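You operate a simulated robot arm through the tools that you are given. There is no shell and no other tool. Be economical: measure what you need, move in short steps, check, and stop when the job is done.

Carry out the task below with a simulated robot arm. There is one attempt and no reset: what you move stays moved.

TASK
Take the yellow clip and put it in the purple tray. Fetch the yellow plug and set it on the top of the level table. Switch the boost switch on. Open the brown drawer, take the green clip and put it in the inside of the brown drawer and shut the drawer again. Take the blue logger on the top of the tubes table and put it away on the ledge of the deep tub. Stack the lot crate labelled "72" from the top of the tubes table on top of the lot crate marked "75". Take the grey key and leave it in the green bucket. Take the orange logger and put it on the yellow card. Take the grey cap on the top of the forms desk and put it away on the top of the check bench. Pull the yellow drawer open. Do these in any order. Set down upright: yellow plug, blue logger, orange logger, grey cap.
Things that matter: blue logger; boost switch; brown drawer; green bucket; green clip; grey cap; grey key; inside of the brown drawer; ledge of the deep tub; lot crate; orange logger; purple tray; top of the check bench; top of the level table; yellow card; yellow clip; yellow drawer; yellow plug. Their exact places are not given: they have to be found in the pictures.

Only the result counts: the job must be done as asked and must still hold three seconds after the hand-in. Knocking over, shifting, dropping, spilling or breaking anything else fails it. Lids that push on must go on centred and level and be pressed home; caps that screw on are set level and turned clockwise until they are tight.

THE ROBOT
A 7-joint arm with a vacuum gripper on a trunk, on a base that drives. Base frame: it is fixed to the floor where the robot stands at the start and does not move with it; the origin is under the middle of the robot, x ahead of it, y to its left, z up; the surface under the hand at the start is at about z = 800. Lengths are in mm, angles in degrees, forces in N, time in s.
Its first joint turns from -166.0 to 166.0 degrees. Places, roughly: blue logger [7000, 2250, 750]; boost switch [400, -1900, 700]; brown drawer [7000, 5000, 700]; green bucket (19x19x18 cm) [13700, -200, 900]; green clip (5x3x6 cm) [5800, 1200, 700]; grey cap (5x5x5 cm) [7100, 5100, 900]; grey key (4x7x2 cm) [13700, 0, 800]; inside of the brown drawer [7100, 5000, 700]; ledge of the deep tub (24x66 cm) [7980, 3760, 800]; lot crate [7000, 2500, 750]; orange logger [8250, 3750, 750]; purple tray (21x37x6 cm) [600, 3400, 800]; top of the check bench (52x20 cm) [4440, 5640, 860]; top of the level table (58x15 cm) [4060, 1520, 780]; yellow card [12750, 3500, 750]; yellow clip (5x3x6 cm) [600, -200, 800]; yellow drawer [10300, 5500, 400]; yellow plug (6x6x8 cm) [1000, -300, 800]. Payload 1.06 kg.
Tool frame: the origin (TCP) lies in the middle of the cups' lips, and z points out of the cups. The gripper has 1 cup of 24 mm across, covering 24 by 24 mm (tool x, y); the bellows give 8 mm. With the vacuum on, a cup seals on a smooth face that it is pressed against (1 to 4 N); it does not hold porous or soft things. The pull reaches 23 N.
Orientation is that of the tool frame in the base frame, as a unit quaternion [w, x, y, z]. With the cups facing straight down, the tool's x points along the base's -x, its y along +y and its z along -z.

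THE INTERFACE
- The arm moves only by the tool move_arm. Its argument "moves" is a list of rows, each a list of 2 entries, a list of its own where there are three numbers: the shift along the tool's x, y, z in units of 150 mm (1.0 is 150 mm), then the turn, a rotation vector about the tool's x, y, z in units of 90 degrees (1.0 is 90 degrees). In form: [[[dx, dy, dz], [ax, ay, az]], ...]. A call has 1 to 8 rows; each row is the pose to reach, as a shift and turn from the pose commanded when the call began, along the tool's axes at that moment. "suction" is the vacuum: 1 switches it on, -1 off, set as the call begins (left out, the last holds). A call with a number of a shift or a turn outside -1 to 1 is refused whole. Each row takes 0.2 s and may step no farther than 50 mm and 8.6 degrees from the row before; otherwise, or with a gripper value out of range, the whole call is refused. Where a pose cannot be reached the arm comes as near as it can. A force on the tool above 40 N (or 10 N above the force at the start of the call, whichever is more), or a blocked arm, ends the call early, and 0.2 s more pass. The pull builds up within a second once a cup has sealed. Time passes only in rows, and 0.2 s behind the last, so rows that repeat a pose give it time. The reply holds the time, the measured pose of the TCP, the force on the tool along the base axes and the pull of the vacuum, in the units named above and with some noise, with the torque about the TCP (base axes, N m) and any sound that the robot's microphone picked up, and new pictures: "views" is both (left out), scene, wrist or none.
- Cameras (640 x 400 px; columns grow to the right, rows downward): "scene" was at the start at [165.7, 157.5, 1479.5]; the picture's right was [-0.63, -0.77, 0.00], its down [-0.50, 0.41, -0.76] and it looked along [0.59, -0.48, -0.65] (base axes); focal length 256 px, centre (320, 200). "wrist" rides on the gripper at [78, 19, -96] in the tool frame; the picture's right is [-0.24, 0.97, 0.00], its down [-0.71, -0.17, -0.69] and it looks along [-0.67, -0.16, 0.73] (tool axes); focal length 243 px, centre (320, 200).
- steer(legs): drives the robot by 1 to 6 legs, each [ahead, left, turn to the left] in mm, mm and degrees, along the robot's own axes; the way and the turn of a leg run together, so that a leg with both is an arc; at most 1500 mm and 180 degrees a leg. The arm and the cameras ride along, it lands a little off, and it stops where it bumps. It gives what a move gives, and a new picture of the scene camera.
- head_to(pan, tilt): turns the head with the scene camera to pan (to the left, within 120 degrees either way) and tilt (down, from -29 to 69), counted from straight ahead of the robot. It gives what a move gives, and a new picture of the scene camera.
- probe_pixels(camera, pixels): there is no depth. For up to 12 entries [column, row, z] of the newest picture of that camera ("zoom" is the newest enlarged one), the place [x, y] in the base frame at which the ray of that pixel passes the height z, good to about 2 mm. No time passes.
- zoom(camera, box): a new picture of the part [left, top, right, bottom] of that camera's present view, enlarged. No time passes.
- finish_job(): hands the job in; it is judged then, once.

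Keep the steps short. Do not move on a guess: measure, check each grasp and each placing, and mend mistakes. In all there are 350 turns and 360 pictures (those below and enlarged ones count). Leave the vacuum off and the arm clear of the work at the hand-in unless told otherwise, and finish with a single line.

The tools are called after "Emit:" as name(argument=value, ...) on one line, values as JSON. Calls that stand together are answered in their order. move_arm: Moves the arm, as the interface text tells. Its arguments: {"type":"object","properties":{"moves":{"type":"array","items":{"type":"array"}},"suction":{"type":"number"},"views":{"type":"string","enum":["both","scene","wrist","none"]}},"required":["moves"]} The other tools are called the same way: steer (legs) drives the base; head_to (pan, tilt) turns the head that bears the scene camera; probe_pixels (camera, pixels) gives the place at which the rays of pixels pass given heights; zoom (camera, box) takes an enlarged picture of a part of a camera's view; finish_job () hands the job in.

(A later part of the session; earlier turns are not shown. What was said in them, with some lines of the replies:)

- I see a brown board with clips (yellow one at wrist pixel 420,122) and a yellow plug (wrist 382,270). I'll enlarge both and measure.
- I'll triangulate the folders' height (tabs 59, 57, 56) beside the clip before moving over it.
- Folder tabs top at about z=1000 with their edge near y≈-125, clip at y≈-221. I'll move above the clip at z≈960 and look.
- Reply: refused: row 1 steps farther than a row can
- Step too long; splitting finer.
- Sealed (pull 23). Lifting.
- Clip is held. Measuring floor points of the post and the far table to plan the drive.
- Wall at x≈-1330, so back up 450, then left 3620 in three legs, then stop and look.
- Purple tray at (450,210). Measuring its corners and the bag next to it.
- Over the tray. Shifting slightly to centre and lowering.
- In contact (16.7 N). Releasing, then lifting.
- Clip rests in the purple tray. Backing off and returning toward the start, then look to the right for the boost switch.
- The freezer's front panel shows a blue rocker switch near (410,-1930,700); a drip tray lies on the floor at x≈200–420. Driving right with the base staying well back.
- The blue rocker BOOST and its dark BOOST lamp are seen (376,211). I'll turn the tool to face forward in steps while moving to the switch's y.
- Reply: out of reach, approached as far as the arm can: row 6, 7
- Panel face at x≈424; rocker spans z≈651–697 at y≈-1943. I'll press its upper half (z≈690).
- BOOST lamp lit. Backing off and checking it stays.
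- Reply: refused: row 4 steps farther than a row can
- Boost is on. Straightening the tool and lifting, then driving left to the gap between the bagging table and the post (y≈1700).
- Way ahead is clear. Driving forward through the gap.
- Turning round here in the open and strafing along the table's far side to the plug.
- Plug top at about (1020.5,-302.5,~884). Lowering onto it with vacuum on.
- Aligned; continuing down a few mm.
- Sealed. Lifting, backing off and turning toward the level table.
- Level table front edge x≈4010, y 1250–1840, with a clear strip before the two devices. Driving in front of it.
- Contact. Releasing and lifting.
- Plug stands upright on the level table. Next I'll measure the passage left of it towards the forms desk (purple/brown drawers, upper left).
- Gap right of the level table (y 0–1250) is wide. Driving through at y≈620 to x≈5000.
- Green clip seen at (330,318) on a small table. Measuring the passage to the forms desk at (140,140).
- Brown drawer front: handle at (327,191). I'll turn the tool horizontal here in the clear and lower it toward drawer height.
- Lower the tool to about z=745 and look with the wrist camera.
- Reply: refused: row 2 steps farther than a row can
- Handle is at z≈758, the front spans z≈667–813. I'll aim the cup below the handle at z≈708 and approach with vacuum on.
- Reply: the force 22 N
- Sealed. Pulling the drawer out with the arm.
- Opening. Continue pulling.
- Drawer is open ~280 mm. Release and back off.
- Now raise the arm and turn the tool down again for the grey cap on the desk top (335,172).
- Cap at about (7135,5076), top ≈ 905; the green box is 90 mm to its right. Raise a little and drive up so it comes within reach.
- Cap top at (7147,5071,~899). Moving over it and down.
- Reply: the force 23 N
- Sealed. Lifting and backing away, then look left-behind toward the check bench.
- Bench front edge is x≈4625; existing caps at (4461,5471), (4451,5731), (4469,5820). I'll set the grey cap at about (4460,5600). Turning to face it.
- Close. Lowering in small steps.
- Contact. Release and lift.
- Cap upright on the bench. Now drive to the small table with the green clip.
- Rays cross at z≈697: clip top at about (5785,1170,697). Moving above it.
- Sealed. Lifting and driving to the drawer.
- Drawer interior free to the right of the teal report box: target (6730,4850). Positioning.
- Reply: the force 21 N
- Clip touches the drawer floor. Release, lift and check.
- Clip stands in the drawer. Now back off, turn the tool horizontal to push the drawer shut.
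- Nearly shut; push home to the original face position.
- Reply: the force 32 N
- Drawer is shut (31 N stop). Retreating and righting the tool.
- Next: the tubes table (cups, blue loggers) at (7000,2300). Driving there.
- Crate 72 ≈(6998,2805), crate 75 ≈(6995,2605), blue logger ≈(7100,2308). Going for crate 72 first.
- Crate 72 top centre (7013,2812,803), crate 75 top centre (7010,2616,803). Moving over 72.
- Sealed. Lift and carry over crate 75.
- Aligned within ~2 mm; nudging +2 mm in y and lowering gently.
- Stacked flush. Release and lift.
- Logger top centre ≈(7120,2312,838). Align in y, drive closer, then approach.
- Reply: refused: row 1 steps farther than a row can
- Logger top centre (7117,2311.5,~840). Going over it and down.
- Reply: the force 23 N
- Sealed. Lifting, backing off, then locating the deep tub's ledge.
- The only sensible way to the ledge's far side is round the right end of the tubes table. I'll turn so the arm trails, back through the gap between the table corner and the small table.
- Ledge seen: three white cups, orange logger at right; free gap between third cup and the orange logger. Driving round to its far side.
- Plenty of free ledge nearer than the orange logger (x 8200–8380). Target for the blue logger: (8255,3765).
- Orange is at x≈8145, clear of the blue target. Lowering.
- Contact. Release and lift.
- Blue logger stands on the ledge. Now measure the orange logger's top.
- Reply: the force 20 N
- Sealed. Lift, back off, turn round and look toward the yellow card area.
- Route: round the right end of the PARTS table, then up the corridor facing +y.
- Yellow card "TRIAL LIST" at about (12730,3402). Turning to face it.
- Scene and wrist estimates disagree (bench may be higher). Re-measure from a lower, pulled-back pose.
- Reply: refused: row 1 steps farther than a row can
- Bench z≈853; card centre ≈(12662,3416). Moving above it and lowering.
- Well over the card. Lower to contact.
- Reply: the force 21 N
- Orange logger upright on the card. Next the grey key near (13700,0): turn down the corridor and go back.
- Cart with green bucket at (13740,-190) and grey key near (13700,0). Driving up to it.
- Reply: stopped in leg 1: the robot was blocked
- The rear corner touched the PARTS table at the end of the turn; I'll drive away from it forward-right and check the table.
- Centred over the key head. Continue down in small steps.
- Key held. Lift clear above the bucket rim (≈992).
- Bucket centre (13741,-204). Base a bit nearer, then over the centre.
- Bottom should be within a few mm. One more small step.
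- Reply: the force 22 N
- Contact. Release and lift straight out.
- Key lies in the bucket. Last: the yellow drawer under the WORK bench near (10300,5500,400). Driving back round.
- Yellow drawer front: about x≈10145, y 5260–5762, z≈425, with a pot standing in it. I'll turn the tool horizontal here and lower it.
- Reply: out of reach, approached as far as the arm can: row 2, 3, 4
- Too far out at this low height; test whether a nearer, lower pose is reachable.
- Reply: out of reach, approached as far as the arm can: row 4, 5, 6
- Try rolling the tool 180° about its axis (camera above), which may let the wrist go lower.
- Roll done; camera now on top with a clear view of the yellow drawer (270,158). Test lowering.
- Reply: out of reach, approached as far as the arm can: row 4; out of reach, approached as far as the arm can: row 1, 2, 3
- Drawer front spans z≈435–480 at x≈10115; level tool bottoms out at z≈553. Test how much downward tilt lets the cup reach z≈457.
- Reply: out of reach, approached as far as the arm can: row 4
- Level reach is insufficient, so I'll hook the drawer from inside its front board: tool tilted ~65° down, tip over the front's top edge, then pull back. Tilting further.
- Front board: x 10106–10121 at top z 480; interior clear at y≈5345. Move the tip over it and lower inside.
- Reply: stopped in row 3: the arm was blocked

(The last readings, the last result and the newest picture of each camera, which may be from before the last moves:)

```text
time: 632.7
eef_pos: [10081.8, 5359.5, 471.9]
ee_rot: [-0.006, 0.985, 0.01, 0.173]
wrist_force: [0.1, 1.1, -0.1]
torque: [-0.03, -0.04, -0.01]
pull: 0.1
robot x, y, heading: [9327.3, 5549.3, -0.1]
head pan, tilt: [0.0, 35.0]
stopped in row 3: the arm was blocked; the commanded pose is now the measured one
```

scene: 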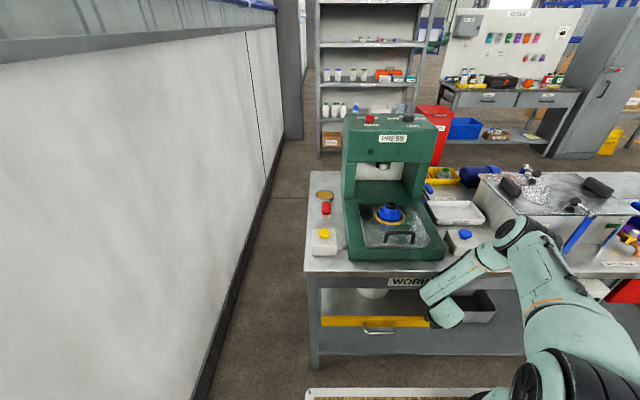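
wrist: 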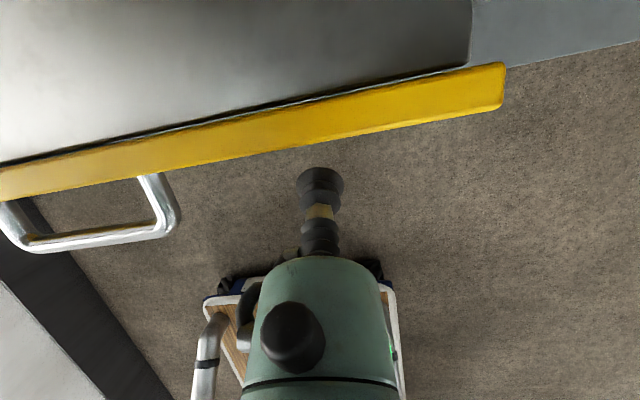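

The wrist link met the bench front. Check that nothing shifted.

Emit:
probe_pixels(camera="wrist", pixels=[[504, 64, 480], [504, 105, 480], [320, 105, 480], [320, 138, 480]])

Emit:
move_arm(moves=[[[0, 0, -0.2], [0, 0, 0]], [[0, 0, -0.4], [0, 0, 0]]], views="scene")

Emit:
zoom(camera="scene", box=[290, 90, 510, 370])

```text
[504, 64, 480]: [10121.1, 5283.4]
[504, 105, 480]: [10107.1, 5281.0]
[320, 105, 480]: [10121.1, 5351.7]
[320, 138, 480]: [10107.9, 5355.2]
```

```text
time: 633.3
eef_pos: [10066.2, 5361.0, 527.9]
ee_rot: [-0.007, 0.985, 0.011, 0.174]
wrist_force: [-0.1, -0.2, 0.6]
torque: [0.03, -0.01, -0.03]
pull: 0.0
robot x, y, heading: [9331.0, 5551.7, -0.3]
head pan, tilt: [0.0, 35.0]
```

scene: 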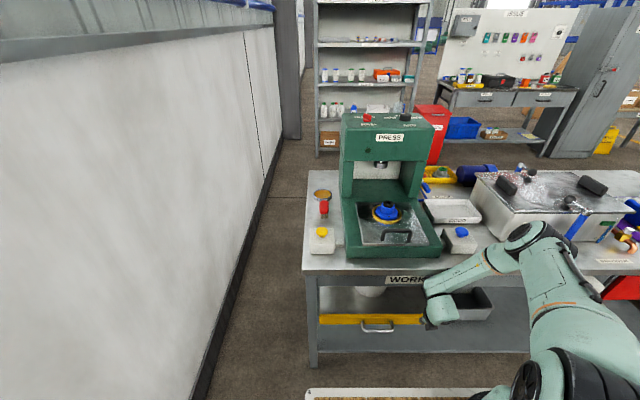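

```text
1.43 times, centred on (400, 230) of scene
```

zoom: 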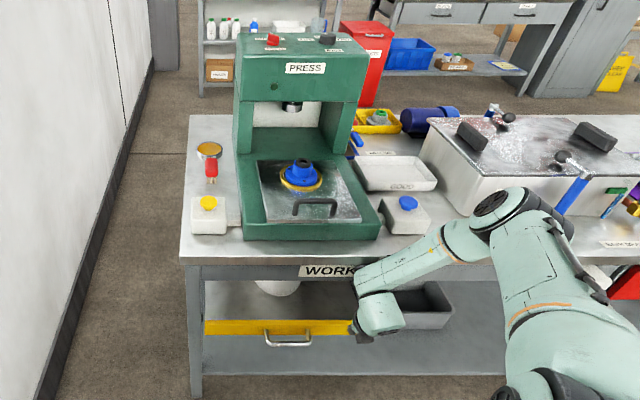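

Nothing moved. New plan: hook the handle loop from above with the near-vertical tool, which stays in front of the bench. Moving over the handle.

Emit:
move_arm(moves=[[[0.04, -0.3, 0], [0, 0, 0]], [[0.08, -0.6, 0.02], [0, 0, 0]], [[0.12, -0.85, 0.04], [0, 0, 0]], [[0.15, -1, 0.06], [0, 0, 0]]], views="wrist")

Emit:
zoom(camera="wrist", box=[180, 60, 460, 220])

```text
time: 634.5
eef_pos: [10060.3, 5489.0, 516.9]
ee_rot: [0.006, 0.988, 0.013, 0.156]
wrist_force: [0.6, -0.2, 0.1]
torque: [-0.01, -0.02, 0.02]
pull: 0.1
robot x, y, heading: [9329.5, 5548.9, -0.3]
head pan, tilt: [0.0, 35.0]
stopped in row 4: the arm was blocked; the commanded pose is now the measured one
```

wrist: 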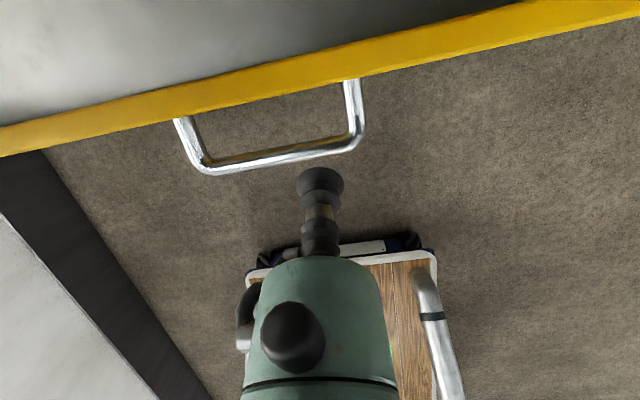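

```text
2.29 times, centred on (320, 140) of wrist
```

zoom: 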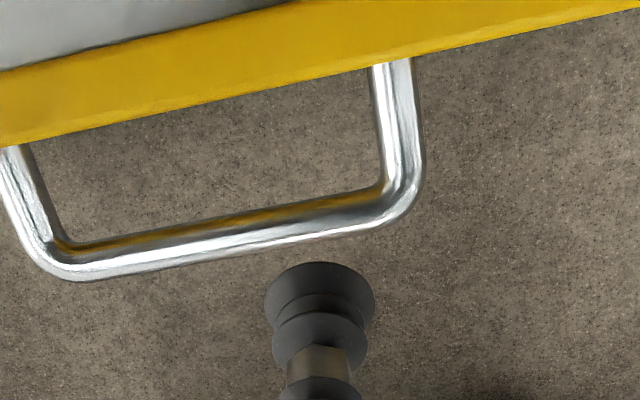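

Emit:
probe_pixels(camera="zoom", pixels=[[230, 222, 457], [230, 240, 457], [230, 258, 457], [230, 100, 480], [385, 180, 457], [60, 240, 457], [230, 240, 445]])

```text
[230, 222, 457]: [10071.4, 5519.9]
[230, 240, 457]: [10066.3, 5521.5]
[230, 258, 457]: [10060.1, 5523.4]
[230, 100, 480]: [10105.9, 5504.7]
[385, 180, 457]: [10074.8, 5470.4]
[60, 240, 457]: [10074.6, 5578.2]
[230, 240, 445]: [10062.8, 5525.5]
```

Handle loop: bar inner edge x≈10073, board face x≈10106 (33 mm gap). Go lower first so the wrist passes under the bench front, then over the loop.

Emit:
move_arm(moves=[[[-0.127, -0.1, -0.041], [0, 0, 0]], [[-0.207, -0.22, 0.206], [0, 0, 0]], [[-0.049, -0.22, 0.257], [0, 0, 0]], [[0.129, -0.22, 0.315], [0, 0, 0]]], views="wrist")

```text
time: 635.7
eef_pos: [10065.7, 5533.4, 469.4]
ee_rot: [-0.001, 0.99, 0.024, 0.14]
wrist_force: [0.3, 0.3, -0.2]
torque: [0.0, -0.02, -0.02]
pull: 0.0
robot x, y, heading: [9324.8, 5550.1, -0.4]
head pan, tilt: [0.0, 35.0]
stopped in row 4: the arm was blocked; the commanded pose is now the measured one
```

wrist: 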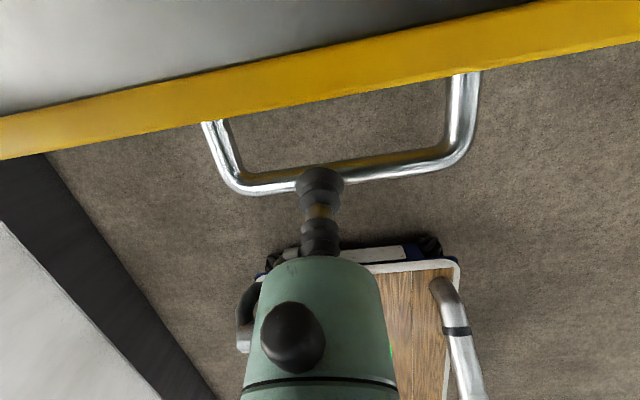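

Still the upper wrist meets the bench; use a flatter 45° tool so the wrist stays well outside. Retreat and re-tilt.

Emit:
move_arm(moves=[[[-0.12, 0, -0.17], [0, 0, 0]], [[-0.25, 0.04, -0.35], [0, 0, 0]], [[-0.3, 0.07, -0.4], [0, 0.08, 0]], [[-0.3, 0.07, -0.4], [0, 0.16, 0]], [[-0.3, 0.07, -0.4], [0, 0.24, 0]], [[-0.3, 0.07, -0.4], [0, 0.325, 0]]], views="none")

```text
time: 637.1
eef_pos: [10012.0, 5518.8, 516.9]
ee_rot: [-0.007, 0.92, 0.021, 0.39]
wrist_force: [-0.6, 0.9, 0.8]
torque: [-0.02, 0.0, -0.01]
pull: 0.0
robot x, y, heading: [9325.7, 5550.6, -0.2]
head pan, tilt: [0.0, 35.0]
```

Emit:
move_arm(moves=[[[0.19, -0.01, 0.2], [0, 0, 0]], [[0.385, -0.02, 0.397], [0, 0, 0]], [[0.232, -0.02, 0.546], [0, 0, 0]]], views="wrist")

```text
time: 637.9
eef_pos: [10096.2, 5525.1, 483.1]
ee_rot: [-0.007, 0.921, 0.021, 0.389]
wrist_force: [0.2, 0.1, -0.3]
torque: [0.0, 0.01, 0.02]
pull: 0.0
robot x, y, heading: [9327.4, 5549.2, -0.2]
head pan, tilt: [0.0, 35.0]
```

wrist: 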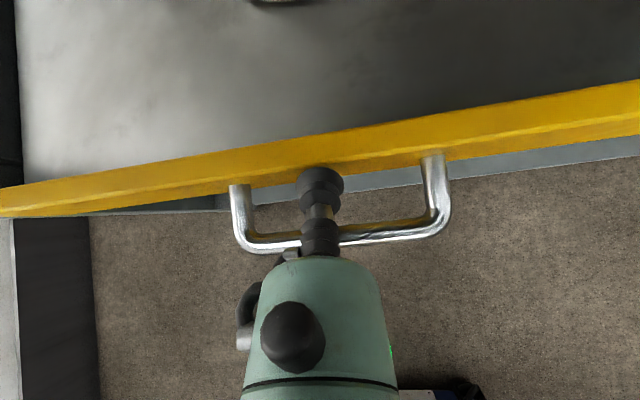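

Tip is over the loop. Lower into it.

Emit:
move_arm(moves=[[[-0.05, 0, 0.05], [0, 0, 0]], [[-0.1, 0, 0.1], [0, 0, 0]], [[-0.16, 0, 0.155], [0, 0, 0]]], views="wrist")

```text
time: 638.7
eef_pos: [10096.6, 5525.4, 451.5]
ee_rot: [-0.006, 0.921, 0.022, 0.389]
wrist_force: [0.3, 0.2, -0.3]
torque: [0.03, 0.01, 0.01]
pull: 0.1
robot x, y, heading: [9326.0, 5551.6, -0.0]
head pan, tilt: [0.0, 35.0]
```

wrist: 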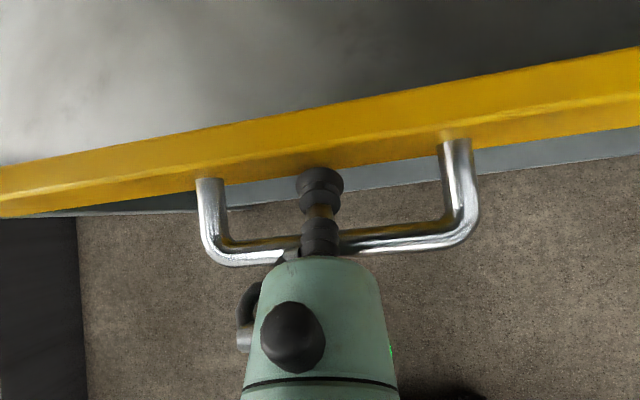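

In the loop. Pull back slowly.

Emit:
move_arm(moves=[[[-0.05, 0, -0.052], [0, 0, 0]], [[-0.1, 0, -0.103], [0, 0, 0]], [[-0.15, 0, -0.155], [0, 0, 0]], [[-0.2, 0, -0.207], [0, 0, 0]], [[-0.26, 0, -0.268], [0, 0, 0]], [[-0.32, 0, -0.33], [0, 0, 0]], [[-0.38, 0, -0.392], [0, 0, 0]], [[-0.44, 0, -0.454], [0, 0, 0]]], views="both")

```text
time: 640.5
eef_pos: [10000.8, 5519.5, 450.7]
ee_rot: [-0.004, 0.921, 0.021, 0.389]
wrist_force: [0.2, -1.4, 3.0]
torque: [0.06, 0.03, 0.04]
pull: 0.0
robot x, y, heading: [9325.4, 5549.5, -0.5]
head pan, tilt: [0.0, 35.0]
```

scene: 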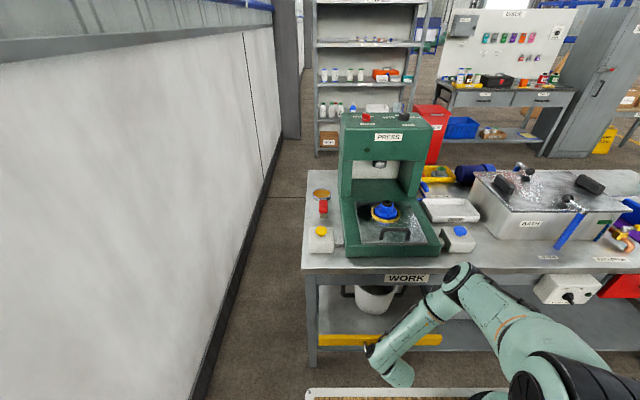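
wrist: 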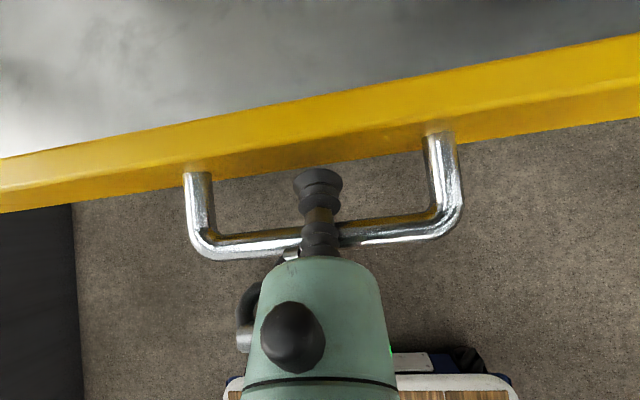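

Drawer follows the tool (≈85 mm out). Continue by backing the base slowly.

Emit:
steer(legs=[[-90, 0, 0], [-90, 0, 0]])

Emit:
move_arm(moves=[[[0, 0, 0], [0, 0, 0]]], views="wrist")

```text
time: 642.3
eef_pos: [9822.7, 5522.1, 450.1]
ee_rot: [-0.006, 0.921, 0.021, 0.389]
wrist_force: [0.5, 4.9, 3.2]
torque: [-0.09, 0.07, -0.11]
pull: 0.1
robot x, y, heading: [9148.3, 5550.6, -0.4]
head pan, tilt: [0.0, 35.0]
```

scene: 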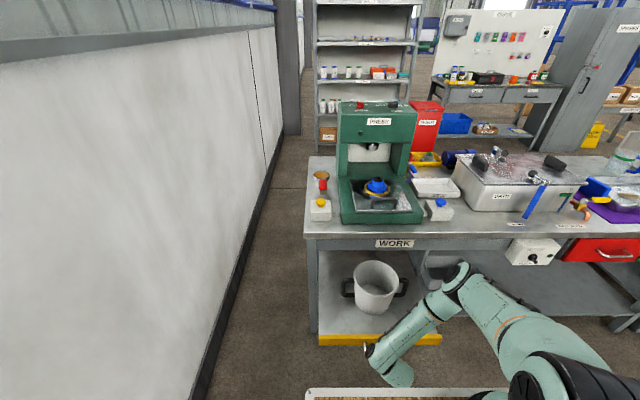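

```text
time: 642.7
eef_pos: [9823.4, 5522.1, 451.0]
ee_rot: [-0.005, 0.921, 0.021, 0.39]
wrist_force: [-0.7, -1.0, 1.8]
torque: [0.01, 0.0, 0.02]
pull: 0.0
robot x, y, heading: [9147.5, 5550.6, -0.2]
head pan, tilt: [0.0, 35.0]
```

wrist: 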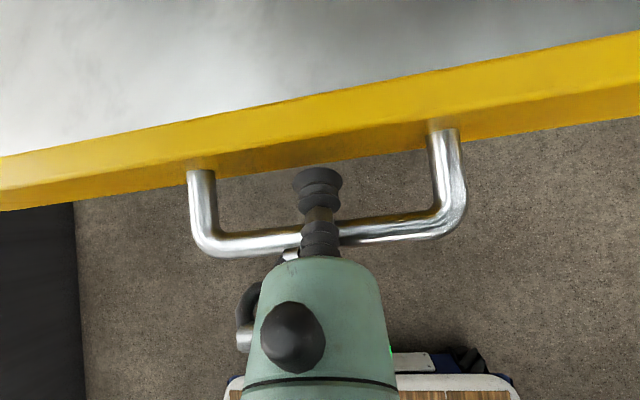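

Drawer out ~265 mm, pot still standing. Pull a little more toward its stop.

Emit:
move_arm(moves=[[[-0.05, 0, -0.052], [0, 0, 0]], [[-0.1, 0, -0.103], [0, 0, 0]], [[-0.15, 0, -0.155], [0, 0, 0]], [[-0.2, 0, -0.207], [0, 0, 0]], [[-0.26, 0, -0.268], [0, 0, 0]], [[-0.32, 0, -0.33], [0, 0, 0]]], views="wrist")

```text
time: 643.8
eef_pos: [9788.6, 5521.3, 452.7]
ee_rot: [-0.006, 0.918, 0.021, 0.396]
wrist_force: [6.9, 1.9, -14.9]
torque: [0.01, -0.23, -0.02]
pull: 0.2
robot x, y, heading: [9146.3, 5554.1, -0.1]
head pan, tilt: [0.0, 35.0]
stopped in row 5: the force on the tool passed its limit at 51 N (the readings are from after the stop); the commanded pose is now the measured one
```

wrist: 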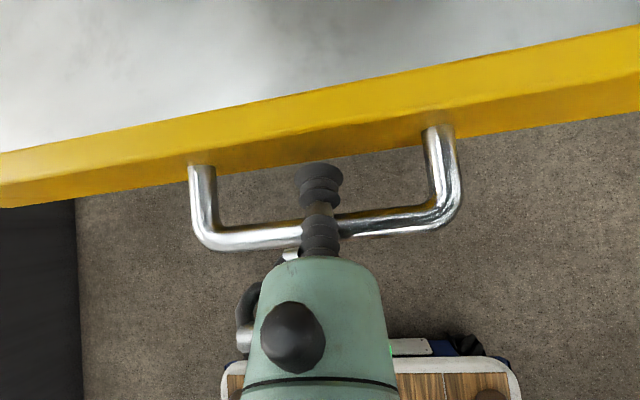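

Hit the end stop: fully open. Unload, raise the tip out of the loop and back off.

Emit:
move_arm(moves=[[[0.03, 0, 0.03], [0, 0, 0]], [[0.12, 0, -0.06], [0, 0, 0]], [[0.22, 0, -0.16], [0, 0, 0]], [[0.33, 0, -0.26], [0, 0, 0]], [[0.5, 0, -0.45], [0, 0, 0]]], views="none")

Emit:
steer(legs=[[-400, 0, 0]])

Emit:
zoom(camera="scene", box=[270, 150, 510, 350])

```text
time: 645.0
eef_pos: [9790.1, 5521.4, 553.1]
ee_rot: [-0.006, 0.918, 0.023, 0.397]
wrist_force: [0.1, -0.6, 0.2]
torque: [0.02, -0.01, 0.03]
pull: 0.1
robot x, y, heading: [9146.8, 5548.6, -0.1]
head pan, tilt: [0.0, 35.0]
```

```text
time: 647.4
eef_pos: [9397.3, 5519.1, 551.3]
ee_rot: [-0.004, 0.918, 0.018, 0.397]
wrist_force: [0.4, -0.1, -1.3]
torque: [0.0, 0.02, 0.0]
pull: 0.0
robot x, y, heading: [8754.1, 5554.7, -0.8]
head pan, tilt: [0.0, 35.0]
```

scene: 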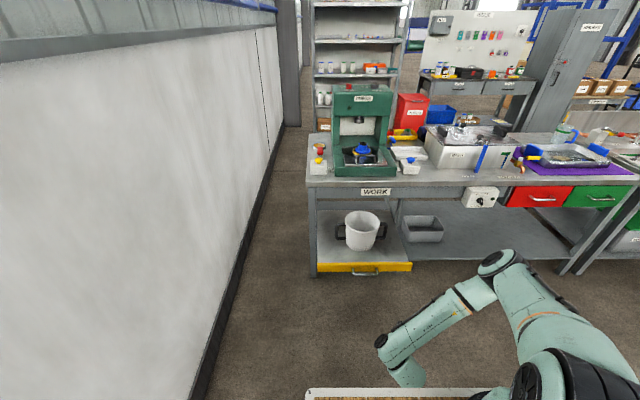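

```text
2.00 times, centred on (390, 250) of scene
```

zoom: 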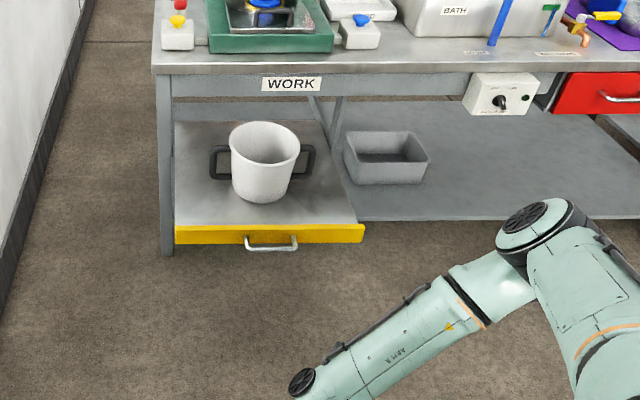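

The yellow drawer is open and its pot is still standing. All ten items have been checked, the vacuum is off and the arm is clear, so I'm handing in.

Emit:
finish_job()

```text
The job is handed in.
```

All ten tasks are done and the job is handed in, with the vacuum off and the arm clear; the robot's rear corner touched the PARTS table and its wrist met the WORK bench three times, and from what I measured neither had shifted.
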